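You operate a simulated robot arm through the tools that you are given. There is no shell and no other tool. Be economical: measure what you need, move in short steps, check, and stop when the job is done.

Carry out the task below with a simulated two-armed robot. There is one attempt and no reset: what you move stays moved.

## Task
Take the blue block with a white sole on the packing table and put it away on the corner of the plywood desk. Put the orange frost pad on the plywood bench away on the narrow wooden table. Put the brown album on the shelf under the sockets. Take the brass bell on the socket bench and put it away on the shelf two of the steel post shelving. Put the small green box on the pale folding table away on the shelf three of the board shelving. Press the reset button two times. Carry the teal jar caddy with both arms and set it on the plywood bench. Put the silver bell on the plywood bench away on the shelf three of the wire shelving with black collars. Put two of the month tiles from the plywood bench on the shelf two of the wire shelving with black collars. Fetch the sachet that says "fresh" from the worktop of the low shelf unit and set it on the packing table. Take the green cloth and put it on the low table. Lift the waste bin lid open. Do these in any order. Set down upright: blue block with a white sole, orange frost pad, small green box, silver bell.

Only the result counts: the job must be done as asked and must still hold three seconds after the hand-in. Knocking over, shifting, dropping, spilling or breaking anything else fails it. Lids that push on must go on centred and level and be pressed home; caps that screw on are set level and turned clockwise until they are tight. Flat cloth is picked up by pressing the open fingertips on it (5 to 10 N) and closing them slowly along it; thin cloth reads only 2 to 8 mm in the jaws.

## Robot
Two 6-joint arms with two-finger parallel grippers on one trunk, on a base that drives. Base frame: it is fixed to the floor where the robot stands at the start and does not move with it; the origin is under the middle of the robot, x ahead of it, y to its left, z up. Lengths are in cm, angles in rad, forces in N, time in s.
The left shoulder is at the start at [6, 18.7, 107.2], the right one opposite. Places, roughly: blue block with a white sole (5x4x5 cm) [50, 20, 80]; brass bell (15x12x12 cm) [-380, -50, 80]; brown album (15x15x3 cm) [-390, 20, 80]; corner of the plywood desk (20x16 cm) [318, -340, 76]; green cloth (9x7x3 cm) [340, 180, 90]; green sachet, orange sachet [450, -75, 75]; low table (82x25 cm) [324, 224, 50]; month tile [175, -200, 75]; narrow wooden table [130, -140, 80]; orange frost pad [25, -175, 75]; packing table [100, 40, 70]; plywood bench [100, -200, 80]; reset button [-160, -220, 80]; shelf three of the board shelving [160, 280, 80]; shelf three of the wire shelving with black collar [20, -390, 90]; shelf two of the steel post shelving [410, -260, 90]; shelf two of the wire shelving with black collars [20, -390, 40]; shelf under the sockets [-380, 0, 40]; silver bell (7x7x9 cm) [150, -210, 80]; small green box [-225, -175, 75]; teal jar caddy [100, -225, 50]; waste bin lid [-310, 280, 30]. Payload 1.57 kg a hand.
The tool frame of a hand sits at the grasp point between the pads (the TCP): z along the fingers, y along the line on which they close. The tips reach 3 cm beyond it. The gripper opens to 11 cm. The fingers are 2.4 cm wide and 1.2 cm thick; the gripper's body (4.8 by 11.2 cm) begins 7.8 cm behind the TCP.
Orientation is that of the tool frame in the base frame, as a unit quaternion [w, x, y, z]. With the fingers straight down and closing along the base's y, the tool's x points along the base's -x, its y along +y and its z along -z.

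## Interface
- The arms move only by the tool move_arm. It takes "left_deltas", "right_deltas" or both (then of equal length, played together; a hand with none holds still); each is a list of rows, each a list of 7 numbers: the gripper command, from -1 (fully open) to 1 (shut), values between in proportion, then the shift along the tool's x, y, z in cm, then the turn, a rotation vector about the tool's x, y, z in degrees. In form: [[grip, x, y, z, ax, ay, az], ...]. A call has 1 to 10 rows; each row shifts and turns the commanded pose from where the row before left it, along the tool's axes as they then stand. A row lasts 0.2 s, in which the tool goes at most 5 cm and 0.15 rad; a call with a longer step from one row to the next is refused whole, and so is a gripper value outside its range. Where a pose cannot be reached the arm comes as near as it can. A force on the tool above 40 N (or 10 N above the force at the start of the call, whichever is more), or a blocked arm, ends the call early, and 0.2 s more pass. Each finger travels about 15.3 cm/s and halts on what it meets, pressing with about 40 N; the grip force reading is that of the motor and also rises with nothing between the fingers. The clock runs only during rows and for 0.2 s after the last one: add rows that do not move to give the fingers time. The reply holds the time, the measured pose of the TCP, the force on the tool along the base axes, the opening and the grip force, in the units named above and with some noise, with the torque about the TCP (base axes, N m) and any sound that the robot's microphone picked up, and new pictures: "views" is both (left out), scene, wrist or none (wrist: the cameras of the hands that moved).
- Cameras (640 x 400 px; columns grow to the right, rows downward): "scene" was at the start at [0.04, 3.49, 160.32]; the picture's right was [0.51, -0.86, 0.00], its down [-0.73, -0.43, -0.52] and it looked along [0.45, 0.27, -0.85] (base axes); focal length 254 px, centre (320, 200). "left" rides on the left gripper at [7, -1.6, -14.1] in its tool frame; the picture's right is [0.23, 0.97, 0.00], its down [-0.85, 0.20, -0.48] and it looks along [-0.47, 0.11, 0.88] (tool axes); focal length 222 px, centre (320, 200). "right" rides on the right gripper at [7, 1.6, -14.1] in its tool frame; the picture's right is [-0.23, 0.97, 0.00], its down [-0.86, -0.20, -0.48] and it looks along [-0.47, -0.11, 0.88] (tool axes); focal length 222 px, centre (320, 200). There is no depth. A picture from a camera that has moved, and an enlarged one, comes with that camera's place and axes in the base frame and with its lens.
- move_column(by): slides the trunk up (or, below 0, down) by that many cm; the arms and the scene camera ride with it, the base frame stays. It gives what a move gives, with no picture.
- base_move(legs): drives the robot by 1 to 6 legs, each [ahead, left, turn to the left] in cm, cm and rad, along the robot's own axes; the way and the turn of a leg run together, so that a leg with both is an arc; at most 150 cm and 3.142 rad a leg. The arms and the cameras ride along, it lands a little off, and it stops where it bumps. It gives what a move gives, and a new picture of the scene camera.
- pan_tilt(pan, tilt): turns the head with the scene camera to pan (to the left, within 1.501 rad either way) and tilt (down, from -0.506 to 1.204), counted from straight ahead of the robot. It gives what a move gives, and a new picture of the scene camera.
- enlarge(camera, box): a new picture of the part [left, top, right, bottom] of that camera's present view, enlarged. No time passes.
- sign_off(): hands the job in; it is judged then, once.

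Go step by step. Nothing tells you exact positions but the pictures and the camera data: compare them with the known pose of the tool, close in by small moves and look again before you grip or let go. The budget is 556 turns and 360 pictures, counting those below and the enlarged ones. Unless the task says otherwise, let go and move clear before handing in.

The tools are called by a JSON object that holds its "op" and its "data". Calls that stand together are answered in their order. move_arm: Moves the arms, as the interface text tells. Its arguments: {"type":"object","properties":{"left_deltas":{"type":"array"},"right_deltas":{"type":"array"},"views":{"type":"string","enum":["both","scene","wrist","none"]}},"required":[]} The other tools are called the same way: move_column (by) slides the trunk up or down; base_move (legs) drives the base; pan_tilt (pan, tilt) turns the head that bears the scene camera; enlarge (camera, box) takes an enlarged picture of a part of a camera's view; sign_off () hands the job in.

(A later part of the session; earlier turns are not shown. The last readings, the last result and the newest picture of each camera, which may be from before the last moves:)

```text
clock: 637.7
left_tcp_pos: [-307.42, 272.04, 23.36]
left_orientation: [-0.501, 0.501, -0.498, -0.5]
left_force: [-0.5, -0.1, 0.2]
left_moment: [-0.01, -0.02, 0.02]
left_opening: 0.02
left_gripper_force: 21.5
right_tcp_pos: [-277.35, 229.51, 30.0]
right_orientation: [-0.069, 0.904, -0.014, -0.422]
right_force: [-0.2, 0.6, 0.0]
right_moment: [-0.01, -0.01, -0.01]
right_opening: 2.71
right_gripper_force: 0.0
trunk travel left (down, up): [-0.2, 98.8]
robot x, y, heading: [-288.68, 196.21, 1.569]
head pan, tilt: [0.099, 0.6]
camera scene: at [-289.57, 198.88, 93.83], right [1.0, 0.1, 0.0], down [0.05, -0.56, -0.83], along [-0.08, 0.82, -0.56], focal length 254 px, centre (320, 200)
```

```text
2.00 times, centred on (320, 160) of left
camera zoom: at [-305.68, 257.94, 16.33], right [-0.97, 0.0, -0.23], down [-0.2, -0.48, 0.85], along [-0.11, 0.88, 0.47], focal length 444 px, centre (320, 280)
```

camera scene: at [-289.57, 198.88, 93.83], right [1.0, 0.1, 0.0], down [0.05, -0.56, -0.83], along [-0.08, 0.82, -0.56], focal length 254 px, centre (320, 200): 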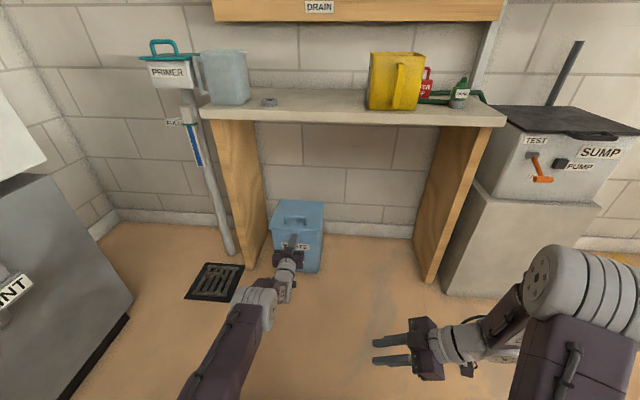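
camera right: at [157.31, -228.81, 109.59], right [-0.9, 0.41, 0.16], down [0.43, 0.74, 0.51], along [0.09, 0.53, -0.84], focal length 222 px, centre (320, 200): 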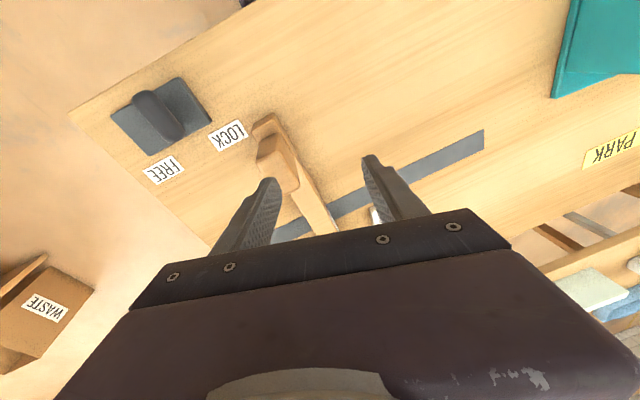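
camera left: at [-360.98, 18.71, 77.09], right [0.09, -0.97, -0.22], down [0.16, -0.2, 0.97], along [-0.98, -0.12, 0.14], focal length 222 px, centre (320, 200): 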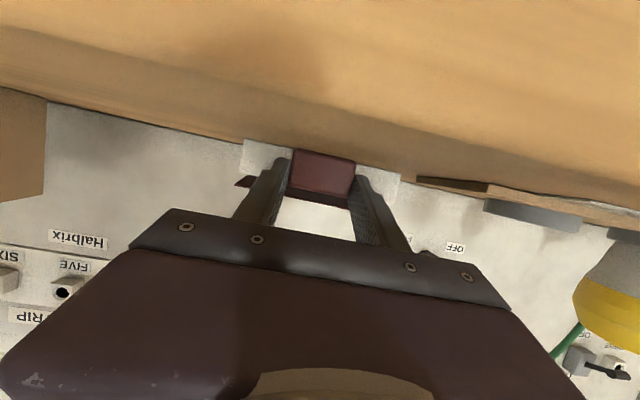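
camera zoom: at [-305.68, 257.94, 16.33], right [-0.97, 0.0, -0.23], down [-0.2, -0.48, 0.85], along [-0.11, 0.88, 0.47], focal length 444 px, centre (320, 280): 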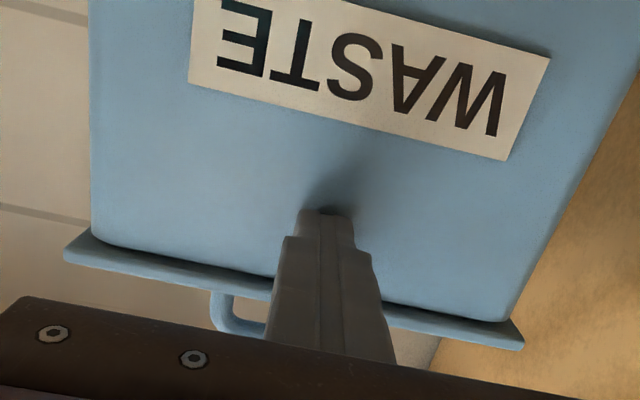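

{"op": "base_move", "data": {"legs": [[0.6, 0, 0]]}}

{"op": "move_column", "data": {"by": 2}}

{"op": "move_column", "data": {"by": 2}}

{"op": "enlarge", "data": {"camera": "left", "box": [80, 30, 560, 330]}}

```text
clock: 638.4
left_tcp_pos: [-307.45, 272.14, 23.29]
left_orientation: [0.5, -0.501, 0.498, 0.501]
left_force: [1.0, -9.6, 4.5]
left_moment: [0.03, -0.03, -0.01]
left_opening: 0.0
left_gripper_force: 21.2
right_tcp_pos: [-277.41, 229.78, 29.96]
right_orientation: [-0.068, 0.904, -0.012, -0.423]
right_force: [-1.0, -0.4, 0.5]
right_moment: [-0.01, 0.0, 0.03]
right_opening: 2.77
right_gripper_force: 0.0
trunk travel left (down, up): [-0.2, 98.8]
robot x, y, heading: [-288.96, 196.34, 1.568]
head pan, tilt: [0.099, 0.6]
stopped in leg 1: the force on the tool passed its limit (the readings are from after the stop); the commanded pose is now the measured one
camera scene: at [-289.56, 198.99, 93.83], right [1.0, 0.1, 0.0], down [0.05, -0.56, -0.83], along [-0.08, 0.82, -0.56], focal length 254 px, centre (320, 200)
```

scene: 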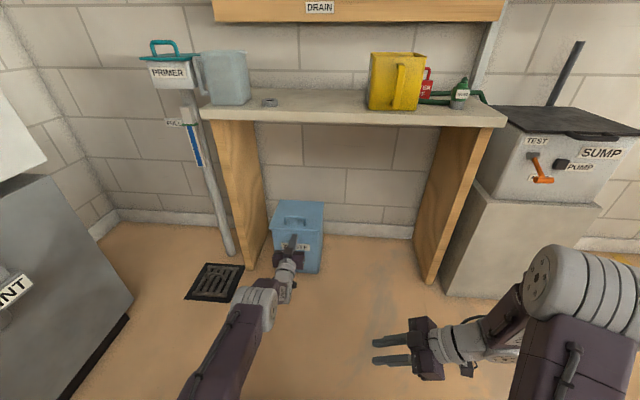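

```text
clock: 639.1
left_tcp_pos: [-307.28, 272.18, 25.3]
left_orientation: [-0.499, 0.501, -0.499, -0.501]
left_force: [0.3, -8.0, 1.6]
left_moment: [-0.08, -0.04, 0.0]
left_opening: 0.0
left_gripper_force: 21.2
right_tcp_pos: [-277.33, 229.88, 31.95]
right_orientation: [-0.068, 0.904, -0.012, -0.422]
right_force: [-0.3, 0.7, 0.1]
right_moment: [-0.01, -0.01, 0.02]
right_opening: 2.76
right_gripper_force: 0.1
trunk travel left (down, up): [-2.2, 96.8]
robot x, y, heading: [-288.8, 196.65, 1.567]
head pan, tilt: [0.099, 0.6]
```

```text
clock: 639.8
left_tcp_pos: [-307.18, 272.1, 27.28]
left_orientation: [0.501, -0.5, 0.498, 0.501]
left_force: [-0.4, -0.9, 0.1]
left_moment: [0.0, 0.02, -0.01]
left_opening: 0.0
left_gripper_force: 21.3
right_tcp_pos: [-277.35, 229.93, 33.85]
right_orientation: [-0.069, 0.904, -0.013, -0.422]
right_force: [0.4, 0.1, 0.0]
right_moment: [-0.01, 0.01, -0.01]
right_opening: 2.75
right_gripper_force: 0.1
trunk travel left (down, up): [-4.2, 94.8]
robot x, y, heading: [-289.08, 195.92, 1.57]
head pan, tilt: [0.099, 0.6]
```

```text
1.33 times, centred on (320, 180) of left
camera zoom: at [-305.68, 258.09, 20.31], right [-0.97, 0.0, -0.23], down [-0.2, -0.48, 0.85], along [-0.11, 0.88, 0.47], focal length 296 px, centre (320, 227)
```

zoom: 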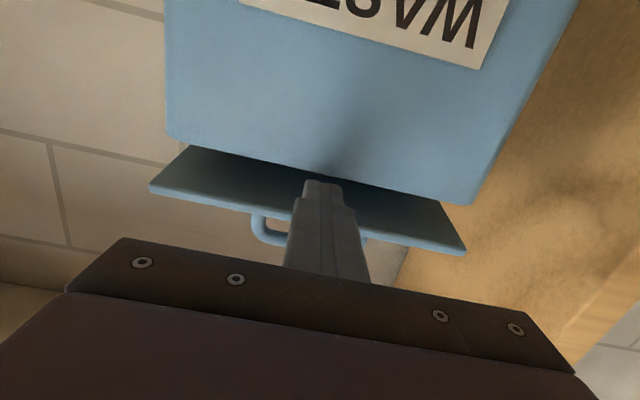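

The lid rises. I continue: alternately up and forward under the lid.

{"op": "move_column", "data": {"by": 3}}

{"op": "base_move", "data": {"legs": [[4, 0, 0]]}}

{"op": "move_column", "data": {"by": 4}}

{"op": "base_move", "data": {"legs": [[3.5, 0, 0]]}}

{"op": "move_column", "data": {"by": 4}}

{"op": "enlarge", "data": {"camera": "left", "box": [0, 0, 640, 400]}}

```text
clock: 640.5
left_tcp_pos: [-307.25, 272.14, 30.33]
left_orientation: [-0.5, 0.501, -0.498, -0.501]
left_force: [0.8, 0.2, 0.0]
left_moment: [0.0, 0.01, 0.02]
left_opening: 0.03
left_gripper_force: 21.5
right_tcp_pos: [-277.26, 229.99, 36.95]
right_orientation: [-0.068, 0.904, -0.012, -0.422]
right_force: [0.5, -0.3, -0.9]
right_moment: [0.02, -0.01, 0.0]
right_opening: 2.77
right_gripper_force: 0.1
trunk travel left (down, up): [-7.2, 91.8]
robot x, y, heading: [-288.82, 196.36, 1.565]
head pan, tilt: [0.099, 0.6]
```

```text
clock: 641.2
left_tcp_pos: [-307.23, 272.08, 30.17]
left_orientation: [0.501, -0.5, 0.498, 0.501]
left_force: [0.7, -16.9, 2.9]
left_moment: [0.27, 0.0, 0.04]
left_opening: 0.0
left_gripper_force: 21.3
right_tcp_pos: [-277.51, 230.13, 36.97]
right_orientation: [-0.069, 0.904, -0.011, -0.422]
right_force: [0.1, 0.1, 0.1]
right_moment: [0.0, 0.01, 0.0]
right_opening: 2.75
right_gripper_force: 0.1
trunk travel left (down, up): [-7.2, 91.8]
robot x, y, heading: [-288.99, 196.4, 1.573]
head pan, tilt: [0.099, 0.6]
stopped in leg 1: the force on the tool passed its limit (the readings are from after the stop); the commanded pose is now the measured one
camera scene: at [-289.56, 199.19, 100.83], right [1.0, 0.1, 0.0], down [0.06, -0.56, -0.83], along [-0.08, 0.82, -0.56], focal length 254 px, centre (320, 200)
```

scene: 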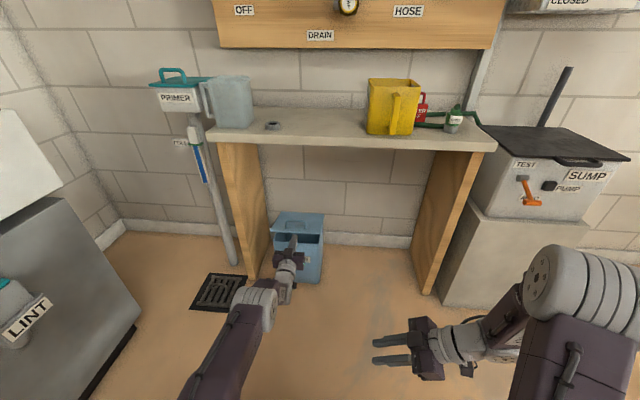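

```text
clock: 642.0
left_tcp_pos: [-307.34, 272.18, 34.09]
left_orientation: [0.501, -0.5, 0.498, 0.501]
left_force: [0.3, -0.1, 0.7]
left_moment: [0.02, 0.0, 0.02]
left_opening: 0.01
left_gripper_force: 20.6
right_tcp_pos: [-277.51, 230.16, 40.95]
right_orientation: [-0.068, 0.904, -0.012, -0.423]
right_force: [0.1, 0.3, 0.1]
right_moment: [0.0, -0.02, -0.02]
right_opening: 2.75
right_gripper_force: 0.0
trunk travel left (down, up): [-11.2, 87.8]
robot x, y, heading: [-289.23, 196.59, 1.573]
head pan, tilt: [0.099, 0.6]
```

```text
clock: 642.9
left_tcp_pos: [-307.48, 275.55, 34.08]
left_orientation: [0.501, -0.5, 0.499, 0.501]
left_force: [0.6, -0.6, 0.6]
left_moment: [-0.02, 0.03, 0.03]
left_opening: 0.0
left_gripper_force: 21.0
right_tcp_pos: [-277.42, 233.44, 40.94]
right_orientation: [-0.067, 0.903, -0.011, -0.423]
right_force: [-0.7, 0.0, 0.0]
right_moment: [0.0, -0.01, 0.01]
right_opening: 2.71
right_gripper_force: 0.0
trunk travel left (down, up): [-11.2, 87.8]
robot x, y, heading: [-288.57, 200.06, 1.574]
head pan, tilt: [0.099, 0.6]
camera scene: at [-289.57, 202.74, 104.83], right [1.0, 0.1, 0.0], down [0.06, -0.56, -0.83], along [-0.08, 0.82, -0.56], focal length 254 px, centre (320, 200)
```

scene: 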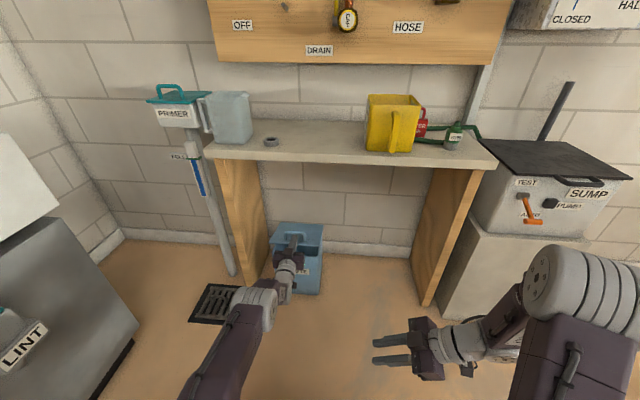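

```text
clock: 643.7
left_tcp_pos: [-307.39, 275.6, 38.07]
left_orientation: [0.501, -0.5, 0.498, 0.501]
left_force: [-0.2, -0.8, -0.4]
left_moment: [0.02, 0.01, 0.04]
left_opening: 0.0
left_gripper_force: 21.2
right_tcp_pos: [-277.45, 233.49, 44.79]
right_orientation: [-0.068, 0.904, -0.012, -0.423]
right_force: [-0.4, 0.0, -0.1]
right_moment: [0.0, 0.05, -0.04]
right_opening: 2.74
right_gripper_force: 0.1
trunk travel left (down, up): [-15.2, 83.8]
robot x, y, heading: [-288.92, 199.54, 1.565]
head pan, tilt: [0.099, 0.6]
```

```text
1.00 times, centred on (320, 200) of left
camera zoom: at [-305.73, 261.53, 31.05], right [-0.97, 0.0, -0.23], down [-0.2, -0.48, 0.85], along [-0.11, 0.88, 0.47], focal length 222 px, centre (320, 200)
```

zoom: 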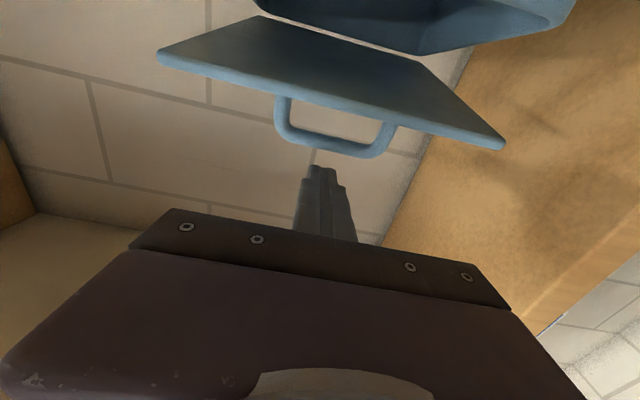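

The hinge has friction and the lid stays partly open (~20°). I re-enter beneath its edge and push further.

{"op": "base_move", "data": {"legs": [[-7, 0, 0]]}}

{"op": "move_column", "data": {"by": -9.7}}

{"op": "base_move", "data": {"legs": [[8, 0, 0]]}}

{"op": "enlarge", "data": {"camera": "left", "box": [0, 0, 640, 400]}}

```text
clock: 644.7
left_tcp_pos: [-307.38, 268.49, 38.16]
left_orientation: [0.501, -0.5, 0.498, 0.501]
left_force: [-0.2, -0.1, -0.1]
left_moment: [-0.02, 0.0, -0.02]
left_opening: 0.0
left_gripper_force: 20.8
right_tcp_pos: [-277.6, 226.43, 44.97]
right_orientation: [-0.068, 0.904, -0.011, -0.422]
right_force: [0.1, -1.0, -0.2]
right_moment: [-0.03, -0.01, -0.03]
right_opening: 2.75
right_gripper_force: 0.0
trunk travel left (down, up): [-15.2, 83.8]
robot x, y, heading: [-288.86, 192.77, 1.57]
head pan, tilt: [0.099, 0.6]
camera scene: at [-289.58, 195.68, 108.83], right [1.0, 0.1, 0.0], down [0.06, -0.56, -0.83], along [-0.08, 0.82, -0.56], focal length 254 px, centre (320, 200)
```

scene: 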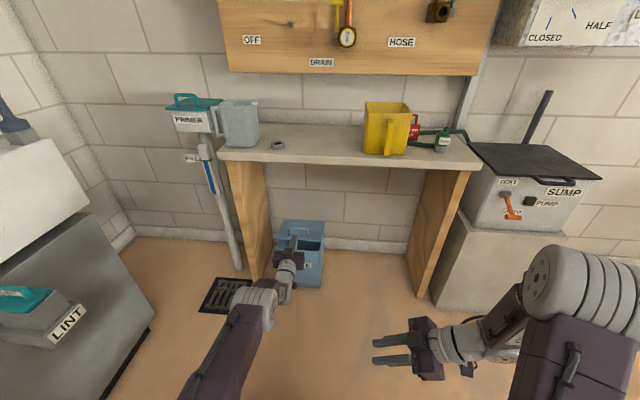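

```text
clock: 646.0
left_tcp_pos: [-307.48, 268.43, 28.29]
left_orientation: [0.5, -0.5, 0.498, 0.501]
left_force: [-0.5, -0.9, 0.8]
left_moment: [-0.01, 0.01, 0.0]
left_opening: 0.0
left_gripper_force: 21.6
right_tcp_pos: [-277.44, 226.37, 35.22]
right_orientation: [-0.068, 0.904, -0.011, -0.422]
right_force: [0.4, 0.7, 0.4]
right_moment: [-0.02, -0.02, 0.0]
right_opening: 2.77
right_gripper_force: 0.0
trunk travel left (down, up): [-5.5, 93.5]
robot x, y, heading: [-288.72, 192.92, 1.569]
head pan, tilt: [0.099, 0.6]
```

```text
clock: 647.1
left_tcp_pos: [-307.24, 276.35, 28.46]
left_orientation: [0.501, -0.5, 0.499, 0.501]
left_force: [-0.2, -0.2, 0.6]
left_moment: [0.02, -0.03, -0.02]
left_opening: 0.01
left_gripper_force: 21.5
right_tcp_pos: [-277.46, 234.42, 35.27]
right_orientation: [-0.067, 0.904, -0.011, -0.422]
right_force: [-0.3, -0.1, -0.7]
right_moment: [0.0, 0.02, -0.01]
right_opening: 2.77
right_gripper_force: 0.0
trunk travel left (down, up): [-5.5, 93.5]
robot x, y, heading: [-288.58, 200.87, 1.568]
head pan, tilt: [0.099, 0.6]
camera scene: at [-289.57, 203.59, 99.13], right [1.0, 0.1, 0.0], down [0.06, -0.56, -0.83], along [-0.08, 0.82, -0.56], focal length 254 px, centre (320, 200)
```

scene: 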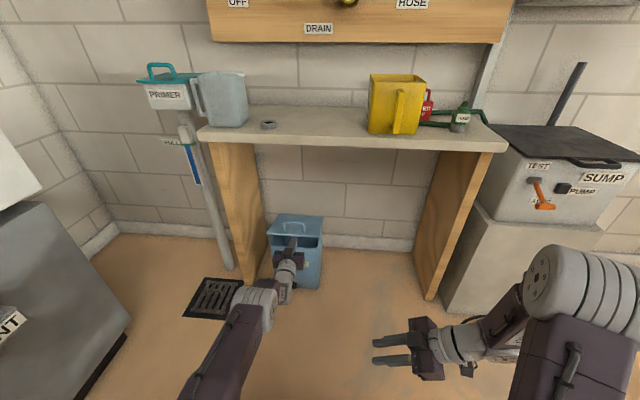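

```text
1.00 times, centred on (320, 200) of left
camera zoom: at [-305.72, 262.39, 21.37], right [-0.97, 0.0, -0.23], down [-0.2, -0.48, 0.85], along [-0.11, 0.88, 0.47], focal length 222 px, centre (320, 200)
```

zoom: 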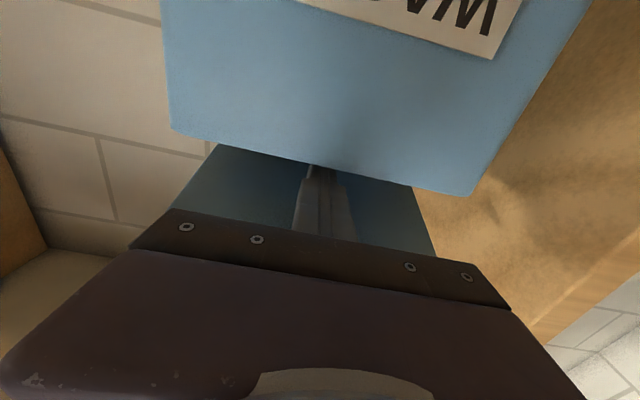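

{"op": "move_column", "data": {"by": 8}}

{"op": "base_move", "data": {"legs": [[4, 0, 0]]}}

{"op": "move_column", "data": {"by": 3}}

{"op": "base_move", "data": {"legs": [[4, 0, 0]]}}

{"op": "enlarge", "data": {"camera": "scene", "box": [230, 190, 360, 310]}}

```text
clock: 648.3
left_tcp_pos: [-307.32, 276.43, 36.51]
left_orientation: [0.5, -0.5, 0.499, 0.501]
left_force: [0.0, 0.4, -0.1]
left_moment: [-0.01, -0.02, 0.01]
left_opening: 0.0
left_gripper_force: 21.2
right_tcp_pos: [-277.48, 234.32, 43.13]
right_orientation: [-0.068, 0.904, -0.012, -0.423]
right_force: [-0.3, 0.5, 0.1]
right_moment: [-0.02, 0.05, -0.03]
right_opening: 2.73
right_gripper_force: 0.0
trunk travel left (down, up): [-13.5, 85.5]
robot x, y, heading: [-288.62, 200.59, 1.572]
head pan, tilt: [0.099, 0.6]
```

```text
clock: 649.1
left_tcp_pos: [-307.18, 280.58, 36.49]
left_orientation: [0.501, -0.5, 0.499, 0.5]
left_force: [0.0, 0.4, 0.0]
left_moment: [-0.02, 0.02, 0.02]
left_opening: 0.02
left_gripper_force: 20.8
right_tcp_pos: [-277.35, 238.37, 43.27]
right_orientation: [-0.068, 0.904, -0.012, -0.423]
right_force: [-0.1, 0.0, 0.0]
right_moment: [-0.02, -0.01, 0.02]
right_opening: 2.76
right_gripper_force: 0.0
trunk travel left (down, up): [-13.5, 85.5]
robot x, y, heading: [-289.05, 204.56, 1.57]
head pan, tilt: [0.099, 0.6]
camera scene: at [-289.56, 207.66, 107.13], right [1.0, 0.1, 0.0], down [0.06, -0.56, -0.83], along [-0.08, 0.82, -0.57], focal length 254 px, centre (320, 200)
```

scene: 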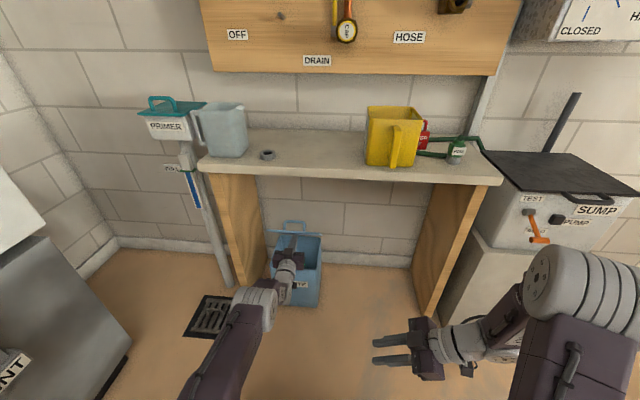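

```text
clock: 649.9
left_tcp_pos: [-307.2, 280.62, 39.47]
left_orientation: [0.502, -0.499, 0.499, 0.501]
left_force: [0.2, -0.6, 0.0]
left_moment: [0.02, -0.04, 0.01]
left_opening: 0.0
left_gripper_force: 21.2
right_tcp_pos: [-277.36, 238.39, 46.28]
right_orientation: [-0.068, 0.904, -0.012, -0.422]
right_force: [-0.7, 0.1, 0.0]
right_moment: [-0.01, -0.01, -0.01]
right_opening: 2.74
right_gripper_force: 0.0
trunk travel left (down, up): [-16.5, 82.5]
robot x, y, heading: [-288.95, 204.72, 1.562]
head pan, tilt: [0.099, 0.6]
```

```text
clock: 650.8
left_tcp_pos: [-307.2, 284.48, 39.33]
left_orientation: [0.501, -0.5, 0.499, 0.5]
left_force: [0.7, 0.8, 0.6]
left_moment: [0.02, 0.01, -0.02]
left_opening: 0.0
left_gripper_force: 21.6
right_tcp_pos: [-277.34, 242.33, 46.22]
right_orientation: [-0.068, 0.904, -0.012, -0.423]
right_force: [0.8, -0.8, -0.4]
right_moment: [0.0, -0.03, 0.01]
right_opening: 2.75
right_gripper_force: 0.0
trunk travel left (down, up): [-16.5, 82.5]
robot x, y, heading: [-288.6, 208.49, 1.571]
head pan, tilt: [0.099, 0.6]
camera scene: at [-289.56, 211.61, 110.13], right [1.0, 0.1, 0.0], down [0.05, -0.56, -0.82], along [-0.08, 0.82, -0.57], focal length 254 px, centre (320, 200)
```

scene: 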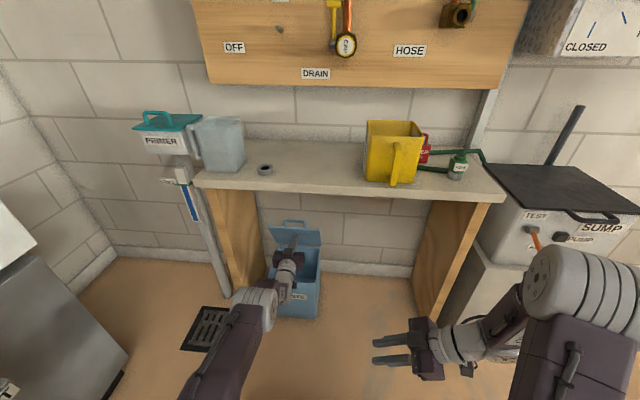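

```text
3.33 times, centred on (295, 250) of scene
camera zoom: at [-289.56, 211.61, 110.13], right [1.0, 0.1, 0.0], down [0.05, -0.56, -0.82], along [-0.08, 0.82, -0.57], focal length 845 px, centre (403, 33)
```

zoom: 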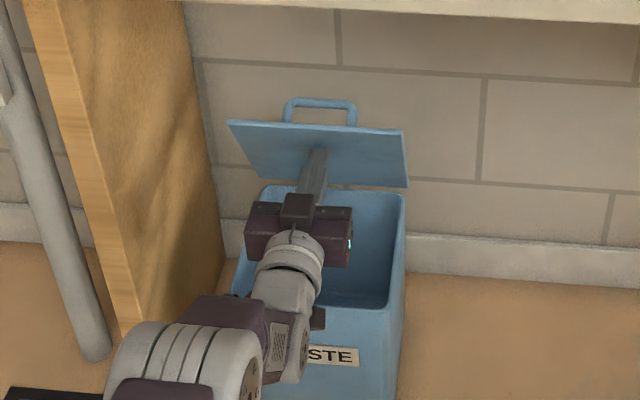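

{"op": "base_move", "data": {"legs": [[4.5, 0, 0]]}}

{"op": "move_column", "data": {"by": 2}}

{"op": "base_move", "data": {"legs": [[4, 0, 0]]}}

{"op": "enlarge", "data": {"camera": "scene", "box": [230, 190, 360, 310]}}

```text
clock: 651.7
left_tcp_pos: [-307.17, 289.13, 39.31]
left_orientation: [0.501, -0.5, 0.499, 0.5]
left_force: [-0.9, -1.0, 0.2]
left_moment: [0.01, 0.03, -0.03]
left_opening: 0.0
left_gripper_force: 21.0
right_tcp_pos: [-277.36, 246.87, 46.16]
right_orientation: [-0.068, 0.904, -0.012, -0.423]
right_force: [0.3, 0.5, 0.1]
right_moment: [0.0, -0.01, -0.02]
right_opening: 2.74
right_gripper_force: 0.2
trunk travel left (down, up): [-16.5, 82.5]
robot x, y, heading: [-289.09, 213.47, 1.568]
head pan, tilt: [0.099, 0.6]
camera scene: at [-289.54, 216.16, 110.13], right [1.0, 0.1, 0.0], down [0.05, -0.56, -0.82], along [-0.08, 0.82, -0.57], focal length 254 px, centre (320, 200)
```

scene: 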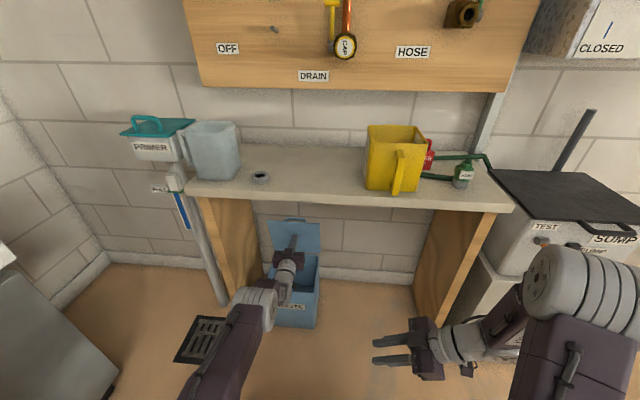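

```text
clock: 652.4
left_tcp_pos: [-307.0, 289.08, 41.48]
left_orientation: [0.501, -0.5, 0.499, 0.501]
left_force: [-0.2, 0.3, -0.2]
left_moment: [0.02, 0.02, 0.0]
left_opening: 0.0
left_gripper_force: 21.0
right_tcp_pos: [-277.4, 246.89, 48.16]
right_orientation: [-0.067, 0.904, -0.012, -0.422]
right_force: [-0.2, 0.0, -0.8]
right_moment: [0.0, -0.01, 0.0]
right_opening: 2.76
right_gripper_force: 0.1
trunk travel left (down, up): [-18.5, 80.5]
robot x, y, heading: [-288.45, 213.45, 1.563]
head pan, tilt: [0.099, 0.6]
```

```text
clock: 653.2
left_tcp_pos: [-307.12, 293.11, 41.58]
left_orientation: [0.5, -0.5, 0.5, 0.5]
left_force: [0.5, 0.5, 0.8]
left_moment: [0.01, -0.03, 0.02]
left_opening: 0.0
left_gripper_force: 20.9
right_tcp_pos: [-277.36, 250.91, 48.13]
right_orientation: [-0.068, 0.904, -0.012, -0.422]
right_force: [0.4, -0.3, 0.6]
right_moment: [0.01, -0.02, 0.01]
right_opening: 2.77
right_gripper_force: 0.1
trunk travel left (down, up): [-18.5, 80.5]
robot x, y, heading: [-288.82, 217.57, 1.57]
head pan, tilt: [0.099, 0.6]
camera scene: at [-289.53, 220.26, 112.13], right [1.0, 0.1, 0.0], down [0.05, -0.56, -0.82], along [-0.08, 0.82, -0.57], focal length 254 px, centre (320, 200)
```

scene: 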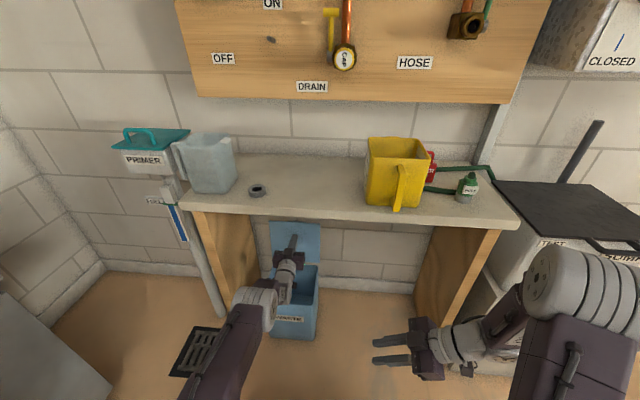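

```text
3.33 times, centred on (295, 250) of scene
camera zoom: at [-289.53, 220.26, 112.13], right [1.0, 0.1, 0.0], down [0.05, -0.56, -0.82], along [-0.08, 0.82, -0.57], focal length 845 px, centre (403, 33)
```

zoom: 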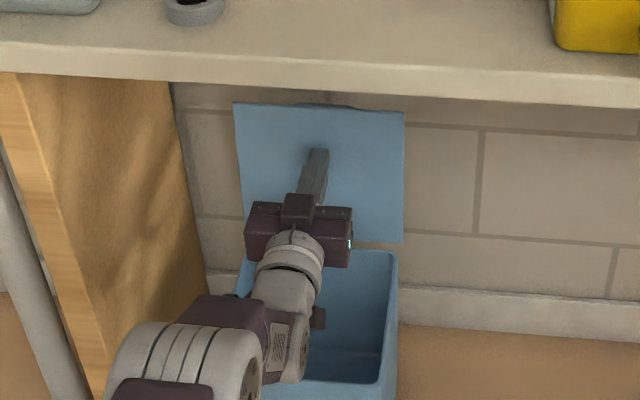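

{"op": "base_move", "data": {"legs": [[3, 0, 0]]}}

{"op": "base_move", "data": {"legs": [[-16, 0, 0]]}}

{"op": "enlarge", "data": {"camera": "scene", "box": [230, 170, 360, 310]}}

```text
clock: 654.1
left_tcp_pos: [-307.12, 294.53, 41.47]
left_orientation: [0.504, -0.496, 0.497, 0.502]
left_force: [0.5, -21.3, 7.8]
left_moment: [-0.02, -0.11, -0.02]
left_opening: 0.0
left_gripper_force: 21.6
right_tcp_pos: [-277.42, 252.65, 48.39]
right_orientation: [-0.069, 0.904, -0.01, -0.422]
right_force: [0.6, -0.7, 0.2]
right_moment: [-0.03, -0.01, 0.02]
right_opening: 2.75
right_gripper_force: 0.0
trunk travel left (down, up): [-18.5, 80.5]
robot x, y, heading: [-288.59, 219.5, 1.571]
head pan, tilt: [0.099, 0.6]
stopped in leg 1: the force on the tool passed its limit (the readings are from after the stop); the commanded pose is now the measured one
camera scene: at [-289.5, 221.74, 112.13], right [1.0, 0.1, 0.0], down [0.06, -0.56, -0.83], along [-0.08, 0.82, -0.56], focal length 254 px, centre (320, 200)
```

scene: 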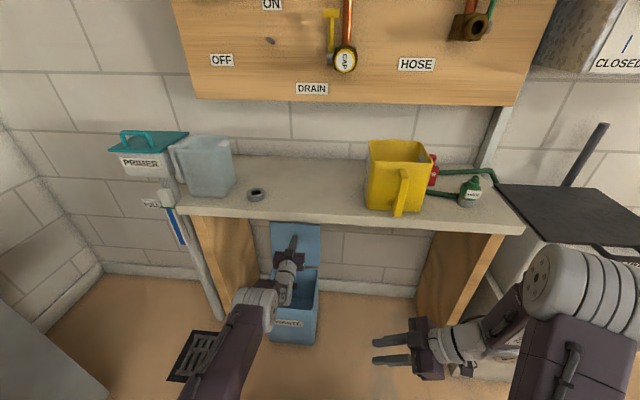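

```text
clock: 655.5
left_tcp_pos: [-307.13, 278.94, 41.25]
left_orientation: [0.503, -0.498, 0.498, 0.501]
left_force: [0.8, 0.2, -1.0]
left_moment: [0.01, 0.0, 0.0]
left_opening: 0.0
left_gripper_force: 21.1
right_tcp_pos: [-277.43, 237.03, 48.27]
right_orientation: [-0.068, 0.904, -0.012, -0.422]
right_force: [0.2, 0.2, -0.6]
right_moment: [0.01, 0.05, -0.03]
right_opening: 2.75
right_gripper_force: 0.1
trunk travel left (down, up): [-18.5, 80.5]
robot x, y, heading: [-288.53, 203.45, 1.562]
head pan, tilt: [0.099, 0.6]
camera scene: at [-289.54, 206.29, 112.13], right [1.0, 0.1, 0.0], down [0.06, -0.56, -0.83], along [-0.08, 0.82, -0.56], focal length 254 px, centre (320, 200)
```

scene: 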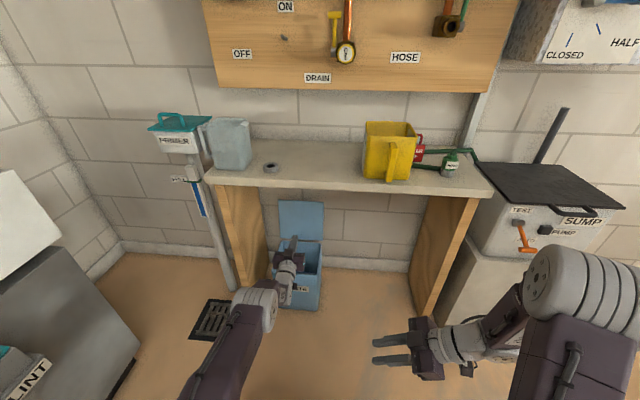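

```text
2.86 times, centred on (295, 240) of scene
camera zoom: at [-289.54, 206.29, 112.13], right [1.0, 0.1, 0.0], down [0.06, -0.56, -0.83], along [-0.08, 0.82, -0.56], focal length 724 px, centre (391, 86)
```

zoom: 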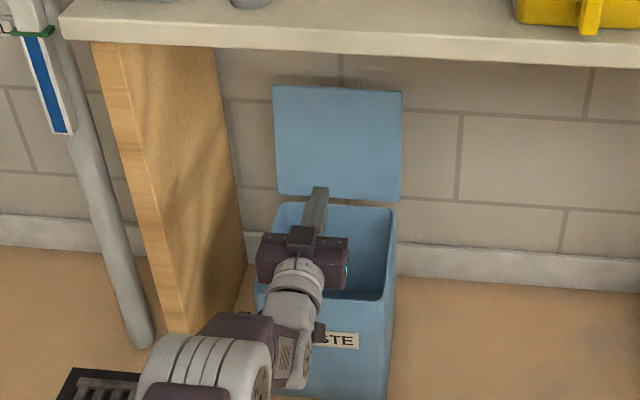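

Lid is wide open and stays. I withdraw, raise the arms and drive to the west end of the folding table.

{"op": "base_move", "data": {"legs": [[-40, 0, 0]]}}

{"op": "move_column", "data": {"by": 40}}

{"op": "move_column", "data": {"by": 30}}

{"op": "base_move", "data": {"legs": [[-30, 26, 0], [-140, 0, 0], [-130, 0, 0]]}}

{"op": "pan_tilt", "data": {"pan": -1.4, "tilt": 0.6}}

```text
clock: 658.0
left_tcp_pos: [-307.22, 239.47, 41.21]
left_orientation: [0.502, -0.499, 0.497, 0.502]
left_force: [1.0, -0.5, 0.3]
left_moment: [-0.04, 0.01, 0.02]
left_opening: 0.01
left_gripper_force: 21.1
right_tcp_pos: [-277.49, 197.78, 48.3]
right_orientation: [-0.067, 0.904, -0.01, -0.422]
right_force: [1.2, -0.2, 0.3]
right_moment: [0.0, 0.03, 0.01]
right_opening: 2.75
right_gripper_force: 0.1
trunk travel left (down, up): [-18.5, 80.5]
robot x, y, heading: [-288.73, 164.01, 1.571]
head pan, tilt: [0.099, 0.6]
camera scene: at [-289.55, 166.93, 112.13], right [0.99, 0.1, 0.0], down [0.06, -0.56, -0.83], along [-0.08, 0.82, -0.56], focal length 254 px, centre (320, 200)
```

scene: 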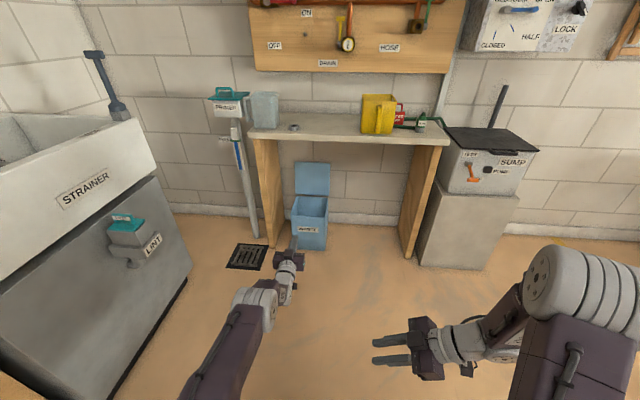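

```text
clock: 661.8
left_tcp_pos: [-307.34, 239.5, 81.3]
left_orientation: [0.503, -0.498, 0.497, 0.502]
left_force: [0.0, 0.2, -0.5]
left_moment: [0.02, 0.01, 0.02]
left_opening: 0.0
left_gripper_force: 20.8
right_tcp_pos: [-277.51, 197.67, 88.2]
right_orientation: [-0.067, 0.904, -0.01, -0.422]
right_force: [0.0, -0.7, 0.5]
right_moment: [-0.02, 0.0, 0.01]
right_opening: 2.75
right_gripper_force: 0.1
trunk travel left (down, up): [-58.5, 40.5]
robot x, y, heading: [-288.65, 163.92, 1.567]
head pan, tilt: [0.099, 0.6]
```

```text
clock: 664.8
left_tcp_pos: [-307.26, 239.49, 111.25]
left_orientation: [0.503, -0.498, 0.497, 0.502]
left_force: [-0.3, -0.1, -0.7]
left_moment: [0.01, -0.01, 0.01]
left_opening: 0.02
left_gripper_force: 21.4
right_tcp_pos: [-277.46, 197.82, 118.25]
right_orientation: [-0.067, 0.904, -0.011, -0.423]
right_force: [-0.5, 0.1, -0.2]
right_moment: [0.01, 0.01, 0.01]
right_opening: 2.74
right_gripper_force: 0.1
trunk travel left (down, up): [-88.5, 10.5]
robot x, y, heading: [-288.93, 163.93, 1.575]
head pan, tilt: [0.099, 0.6]
```

```text
clock: 679.9
left_tcp_pos: [-332.04, -59.27, 111.2]
left_orientation: [0.5, -0.501, 0.496, 0.504]
left_force: [-0.1, 0.8, 0.6]
left_moment: [0.01, -0.02, -0.02]
left_opening: 0.0
left_gripper_force: 20.9
right_tcp_pos: [-301.89, -100.69, 118.11]
right_orientation: [-0.065, 0.904, -0.006, -0.423]
right_force: [-0.5, -0.2, 0.1]
right_moment: [0.0, 0.02, -0.02]
right_opening: 2.76
right_gripper_force: 0.1
trunk travel left (down, up): [-88.5, 10.5]
robot x, y, heading: [-313.06, -134.1, 1.582]
head pan, tilt: [0.099, 0.6]
camera scene: at [-313.61, -131.59, 182.13], right [0.99, 0.11, 0.0], down [0.06, -0.56, -0.82], along [-0.09, 0.82, -0.57], focal length 254 px, centre (320, 200)
```

scene: 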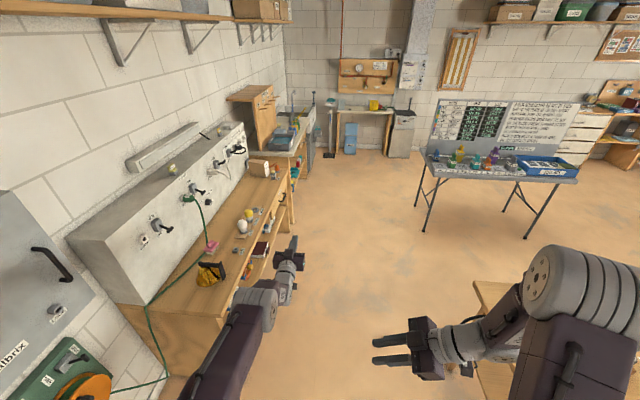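

```text
clock: 681.5
left_tcp_pos: [-332.12, -59.25, 111.28]
left_orientation: [0.499, -0.501, 0.494, 0.505]
left_force: [0.1, -0.6, -0.7]
left_moment: [0.01, -0.01, -0.01]
left_opening: 0.0
left_gripper_force: 20.8
right_tcp_pos: [-301.88, -100.74, 118.09]
right_orientation: [-0.065, 0.904, -0.005, -0.423]
right_force: [-0.4, 0.5, -0.9]
right_moment: [0.04, 0.01, 0.01]
right_opening: 2.76
right_gripper_force: 0.2
trunk travel left (down, up): [-88.5, 10.5]
robot x, y, heading: [-312.74, -134.56, 1.579]
head pan, tilt: [-1.4, 0.6]
camera scene: at [-303.94, -138.84, 182.13], right [0.18, -0.98, 0.0], down [-0.56, -0.1, -0.83], along [0.81, 0.15, -0.56], focal length 254 px, centre (320, 200)
```

scene: 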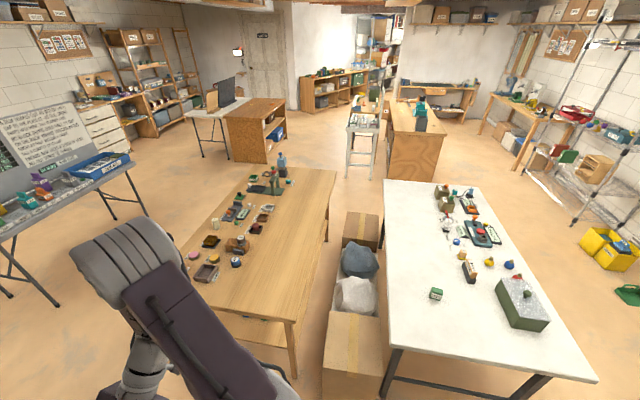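

I see the folding table well: the small green box at about [-222,-178] and a device with a red button at about [-170,-214]. I turn to face the table from its west end.

{"op": "base_move", "data": {"legs": [[0, 0, -1.575], [10, -63, 0]]}}

{"op": "move_arm", "data": {"left_deltas": [[0.2, 0.5, 0, -1, 0, 6.5, 0], [0, 0.5, 0, -1, 0, 6.5, 0], [-0.2, 0.5, 0, -1, 0, 6.5, 0], [-0.3, 0.5, 0, -1, 0, 6.5, 0], [-0.3, 0.5, 0, -1, 0, 6.5, 0], [-0.3, 0.5, 0, -1, 0, 6.5, 0], [-0.3, 0.5, 0, -1, 0, 6.5, 0]], "views": "both"}}

```text
clock: 688.8
left_tcp_pos: [-226.13, -174.92, 111.29]
left_orientation: [0.711, -0.013, 0.703, 0.011]
left_force: [-0.1, -0.3, 0.2]
left_moment: [-0.01, -0.02, -0.02]
left_opening: 0.0
left_gripper_force: 21.2
right_tcp_pos: [-266.83, -206.08, 118.24]
right_orientation: [-0.341, 0.644, -0.635, -0.256]
right_force: [-0.2, -0.6, -0.3]
right_moment: [-0.02, -0.01, 0.0]
right_opening: 2.76
right_gripper_force: 0.0
trunk travel left (down, up): [-88.5, 10.5]
robot x, y, heading: [-300.5, -196.17, 0.038]
head pan, tilt: [-1.4, 0.6]
camera scene: at [-304.82, -204.89, 182.14], right [-0.98, -0.21, 0.0], down [-0.12, 0.55, -0.83], along [0.17, -0.81, -0.56], focal length 254 px, centre (320, 200)
```

scene: 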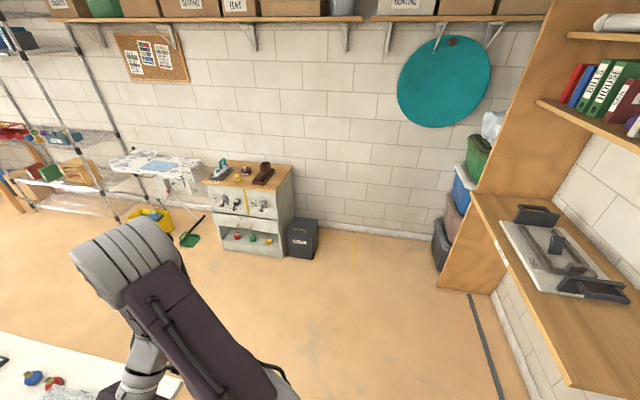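

```text
clock: 690.4
left_tcp_pos: [-233.77, -175.36, 110.13]
left_orientation: [0.38, -0.018, 0.925, 0.007]
left_force: [0.1, -0.3, -0.1]
left_moment: [-0.01, 0.01, 0.03]
left_opening: 7.13
left_gripper_force: 0.1
right_tcp_pos: [-266.72, -206.35, 118.23]
right_orientation: [-0.342, 0.643, -0.635, -0.257]
right_force: [0.2, -0.6, 0.1]
right_moment: [0.0, 0.01, -0.01]
right_opening: 2.74
right_gripper_force: 0.1
trunk travel left (down, up): [-88.5, 10.5]
robot x, y, heading: [-300.76, -195.88, 0.038]
head pan, tilt: [-1.4, 0.6]
camera scene: at [-304.84, -205.07, 182.13], right [-0.98, -0.21, 0.0], down [-0.12, 0.55, -0.83], along [0.17, -0.81, -0.56], focal length 254 px, centre (320, 200)
camera left: at [-248.65, -177.41, 115.2], right [-0.2, 0.97, -0.16], down [0.26, 0.21, 0.94], along [0.94, 0.14, -0.29], focal length 222 px, centre (320, 200)
```

scene: 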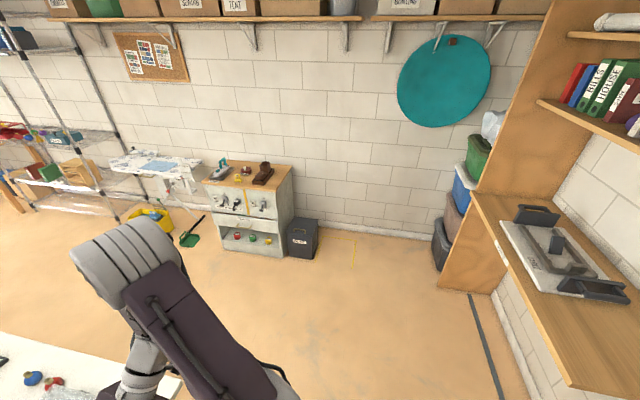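
left: 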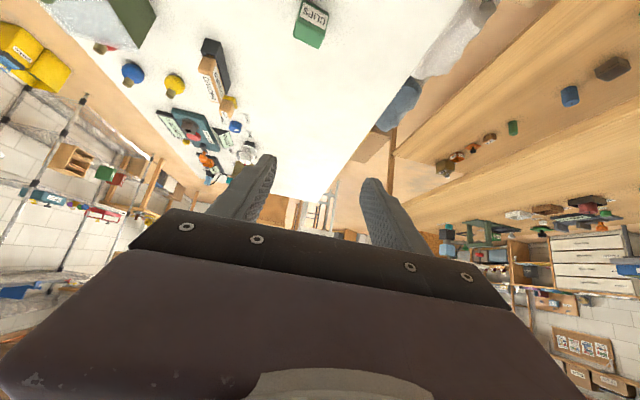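

{"op": "base_move", "data": {"legs": [[5, -2.2, -0.038]]}}

{"op": "move_column", "data": {"by": -20}}

{"op": "enlarge", "data": {"camera": "left", "box": [160, 0, 480, 200]}}

```text
clock: 691.3
left_tcp_pos: [-228.59, -179.52, 110.6]
left_orientation: [0.385, -0.001, 0.923, -0.002]
left_force: [-0.3, 0.1, 0.1]
left_moment: [-0.05, -0.03, -0.03]
left_opening: 7.16
left_gripper_force: 0.1
right_tcp_pos: [-262.81, -209.24, 118.47]
right_orientation: [0.348, -0.633, 0.646, 0.247]
right_force: [-1.2, 0.5, 0.0]
right_moment: [-0.06, -0.05, -0.04]
right_opening: 2.75
right_gripper_force: 0.1
trunk travel left (down, up): [-88.5, 10.5]
robot x, y, heading: [-295.26, -197.91, -0.001]
head pan, tilt: [-1.4, 0.6]
camera scene: at [-301.23, -206.37, 182.13], right [-0.99, -0.17, -0.01], down [-0.09, 0.55, -0.83], along [0.14, -0.82, -0.56], focal length 254 px, centre (320, 200)
```

scene: 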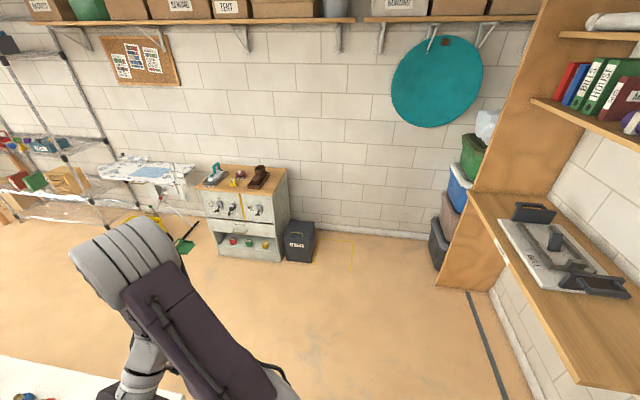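

```text
clock: 693.5
left_tcp_pos: [-227.76, -179.86, 90.16]
left_orientation: [0.383, 0.0, 0.924, 0.0]
left_force: [0.0, -0.1, 0.2]
left_moment: [0.0, -0.03, -0.01]
left_opening: 7.15
left_gripper_force: 0.1
right_tcp_pos: [-261.96, -209.59, 98.28]
right_orientation: [0.347, -0.631, 0.647, 0.251]
right_force: [-0.5, -0.1, -0.3]
right_moment: [-0.02, -0.05, 0.02]
right_opening: 2.74
right_gripper_force: 0.0
trunk travel left (down, up): [-68.5, 30.5]
robot x, y, heading: [-295.69, -198.51, -0.009]
head pan, tilt: [-1.4, 0.6]
```

```text
2.00 times, centred on (320, 100) of left
camera zoom: at [-242.8, -181.45, 95.2], right [-0.16, 0.97, -0.16], down [0.27, 0.2, 0.94], along [0.95, 0.11, -0.29], focal length 444 px, centre (320, 400)
```

zoom: 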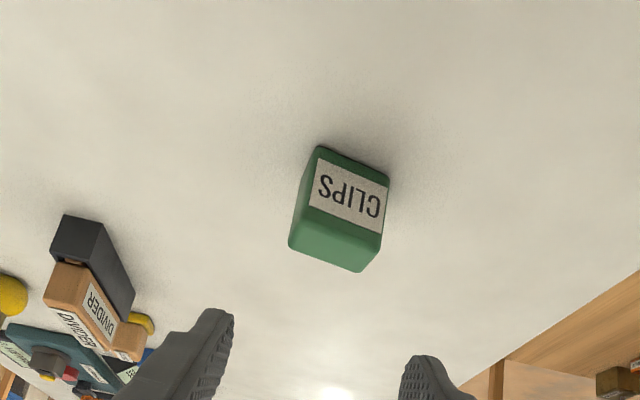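

{"op": "move_arm", "data": {"left_deltas": [[-0.3, 0, 0, 0, 4.2, 0, 4.2], [-0.3, 0, 0, 0, 4.2, 0, 4.2], [-0.3, 0, 0, 0, 0, 0, 0]], "views": "none"}}

{"op": "move_column", "data": {"by": -9.5}}

{"op": "base_move", "data": {"legs": [[3, 0, 0]]}}

{"op": "enlarge", "data": {"camera": "left", "box": [160, 30, 480, 230]}}

```text
clock: 694.3
left_tcp_pos: [-227.85, -179.94, 90.2]
left_orientation: [0.38, 0.097, 0.919, -0.042]
left_force: [-0.4, 0.3, 0.8]
left_moment: [0.03, 0.0, -0.01]
left_opening: 7.17
left_gripper_force: 0.1
right_tcp_pos: [-262.07, -209.67, 98.29]
right_orientation: [0.347, -0.631, 0.647, 0.25]
right_force: [-1.1, 0.0, 0.1]
right_moment: [-0.02, -0.03, 0.05]
right_opening: 2.72
right_gripper_force: 0.1
trunk travel left (down, up): [-68.5, 30.5]
robot x, y, heading: [-295.37, -198.38, -0.004]
head pan, tilt: [-1.4, 0.6]
```

```text
clock: 695.6
left_tcp_pos: [-227.89, -179.9, 80.61]
left_orientation: [0.38, 0.096, 0.919, -0.04]
left_force: [0.0, 0.6, 0.5]
left_moment: [0.0, 0.04, 0.02]
left_opening: 7.12
left_gripper_force: 0.0
right_tcp_pos: [-262.04, -209.74, 88.8]
right_orientation: [0.347, -0.632, 0.647, 0.25]
right_force: [0.6, -0.3, 1.1]
right_moment: [-0.01, -0.01, -0.02]
right_opening: 2.78
right_gripper_force: 0.0
trunk travel left (down, up): [-59.0, 40.0]
robot x, y, heading: [-295.68, -198.54, 0.002]
head pan, tilt: [-1.4, 0.6]
```

```text
clock: 696.4
left_tcp_pos: [-224.98, -179.82, 80.67]
left_orientation: [0.381, 0.095, 0.919, -0.04]
left_force: [0.6, 0.0, 0.3]
left_moment: [-0.02, 0.01, 0.0]
left_opening: 7.16
left_gripper_force: 0.0
right_tcp_pos: [-259.16, -209.59, 88.78]
right_orientation: [0.347, -0.632, 0.646, 0.25]
right_force: [0.3, 0.4, -0.4]
right_moment: [-0.01, 0.0, -0.03]
right_opening: 2.76
right_gripper_force: 0.0
trunk travel left (down, up): [-59.0, 40.0]
robot x, y, heading: [-292.68, -197.82, -0.003]
head pan, tilt: [-1.4, 0.6]
camera scene: at [-297.17, -207.0, 152.63], right [-0.99, -0.17, 0.0], down [-0.1, 0.56, -0.83], along [0.14, -0.81, -0.56], focal length 254 px, centre (320, 200)
```

scene: 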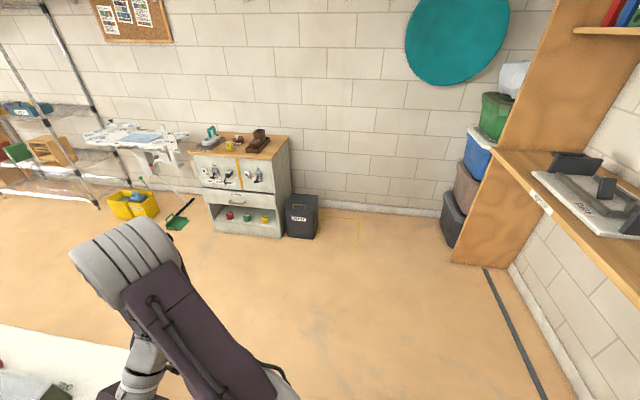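

```text
2.00 times, centred on (320, 130) of left
camera zoom: at [-239.97, -178.27, 85.7], right [0.04, 0.99, -0.16], down [0.3, 0.14, 0.94], along [0.95, -0.09, -0.29], focal length 444 px, centre (320, 340)
```

zoom: 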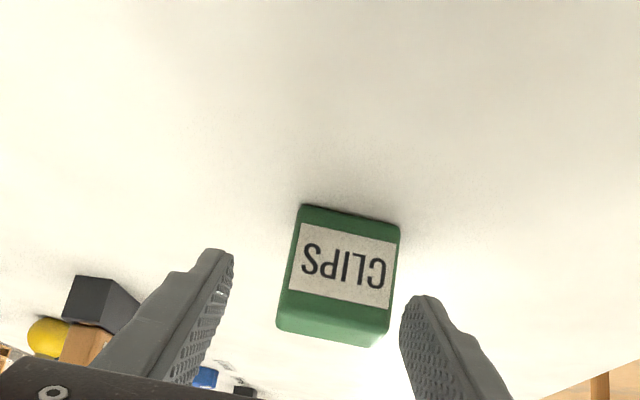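

{"op": "base_move", "data": {"legs": [[2, 0.8, 0]]}}

{"op": "move_column", "data": {"by": -1.6}}

{"op": "enlarge", "data": {"camera": "left", "box": [160, 60, 480, 260]}}

```text
clock: 697.2
left_tcp_pos: [-223.15, -179.05, 80.64]
left_orientation: [0.381, 0.096, 0.919, -0.041]
left_force: [0.3, 0.4, -0.1]
left_moment: [-0.01, 0.03, -0.02]
left_opening: 7.14
left_gripper_force: 0.0
right_tcp_pos: [-257.18, -208.76, 88.88]
right_orientation: [0.348, -0.631, 0.647, 0.25]
right_force: [-0.9, 0.8, 0.3]
right_moment: [-0.01, -0.02, -0.01]
right_opening: 2.77
right_gripper_force: 0.1
trunk travel left (down, up): [-59.0, 40.0]
robot x, y, heading: [-290.45, -197.35, -0.004]
head pan, tilt: [-1.4, 0.6]
camera scene: at [-295.26, -206.24, 152.63], right [-0.99, -0.17, 0.0], down [-0.1, 0.56, -0.82], along [0.14, -0.81, -0.57], focal length 254 px, centre (320, 200)
```

scene: 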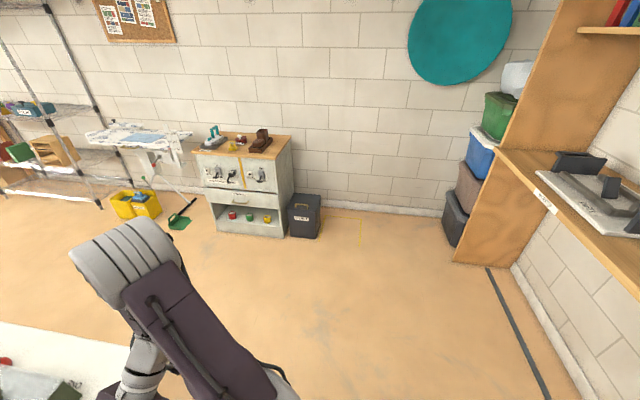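

```text
clock: 697.9
left_tcp_pos: [-222.93, -178.93, 78.99]
left_orientation: [0.38, 0.095, 0.919, -0.041]
left_force: [-0.3, 0.4, 0.2]
left_moment: [-0.04, -0.01, 0.01]
left_opening: 7.14
left_gripper_force: 0.1
right_tcp_pos: [-257.16, -208.7, 87.14]
right_orientation: [0.346, -0.632, 0.647, 0.251]
right_force: [0.2, 0.5, -0.2]
right_moment: [0.03, 0.02, 0.03]
right_opening: 2.75
right_gripper_force: 0.0
trunk travel left (down, up): [-57.4, 41.6]
robot x, y, heading: [-290.63, -197.6, 0.002]
head pan, tilt: [-1.4, 0.6]
```

```text
2.00 times, centred on (320, 160) of left
camera zoom: at [-237.91, -177.44, 84.03], right [0.04, 0.99, -0.16], down [0.3, 0.14, 0.94], along [0.95, -0.09, -0.29], focal length 444 px, centre (320, 280)
```

zoom: 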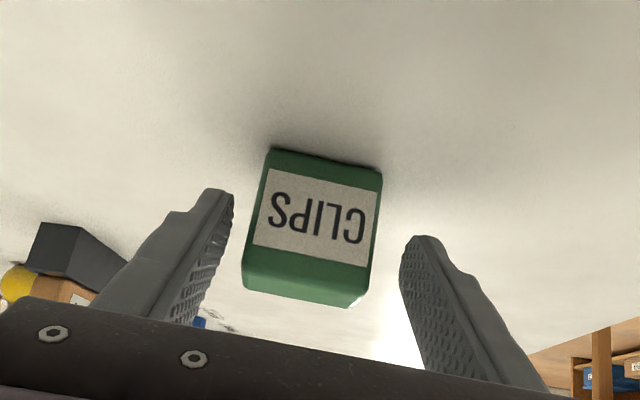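

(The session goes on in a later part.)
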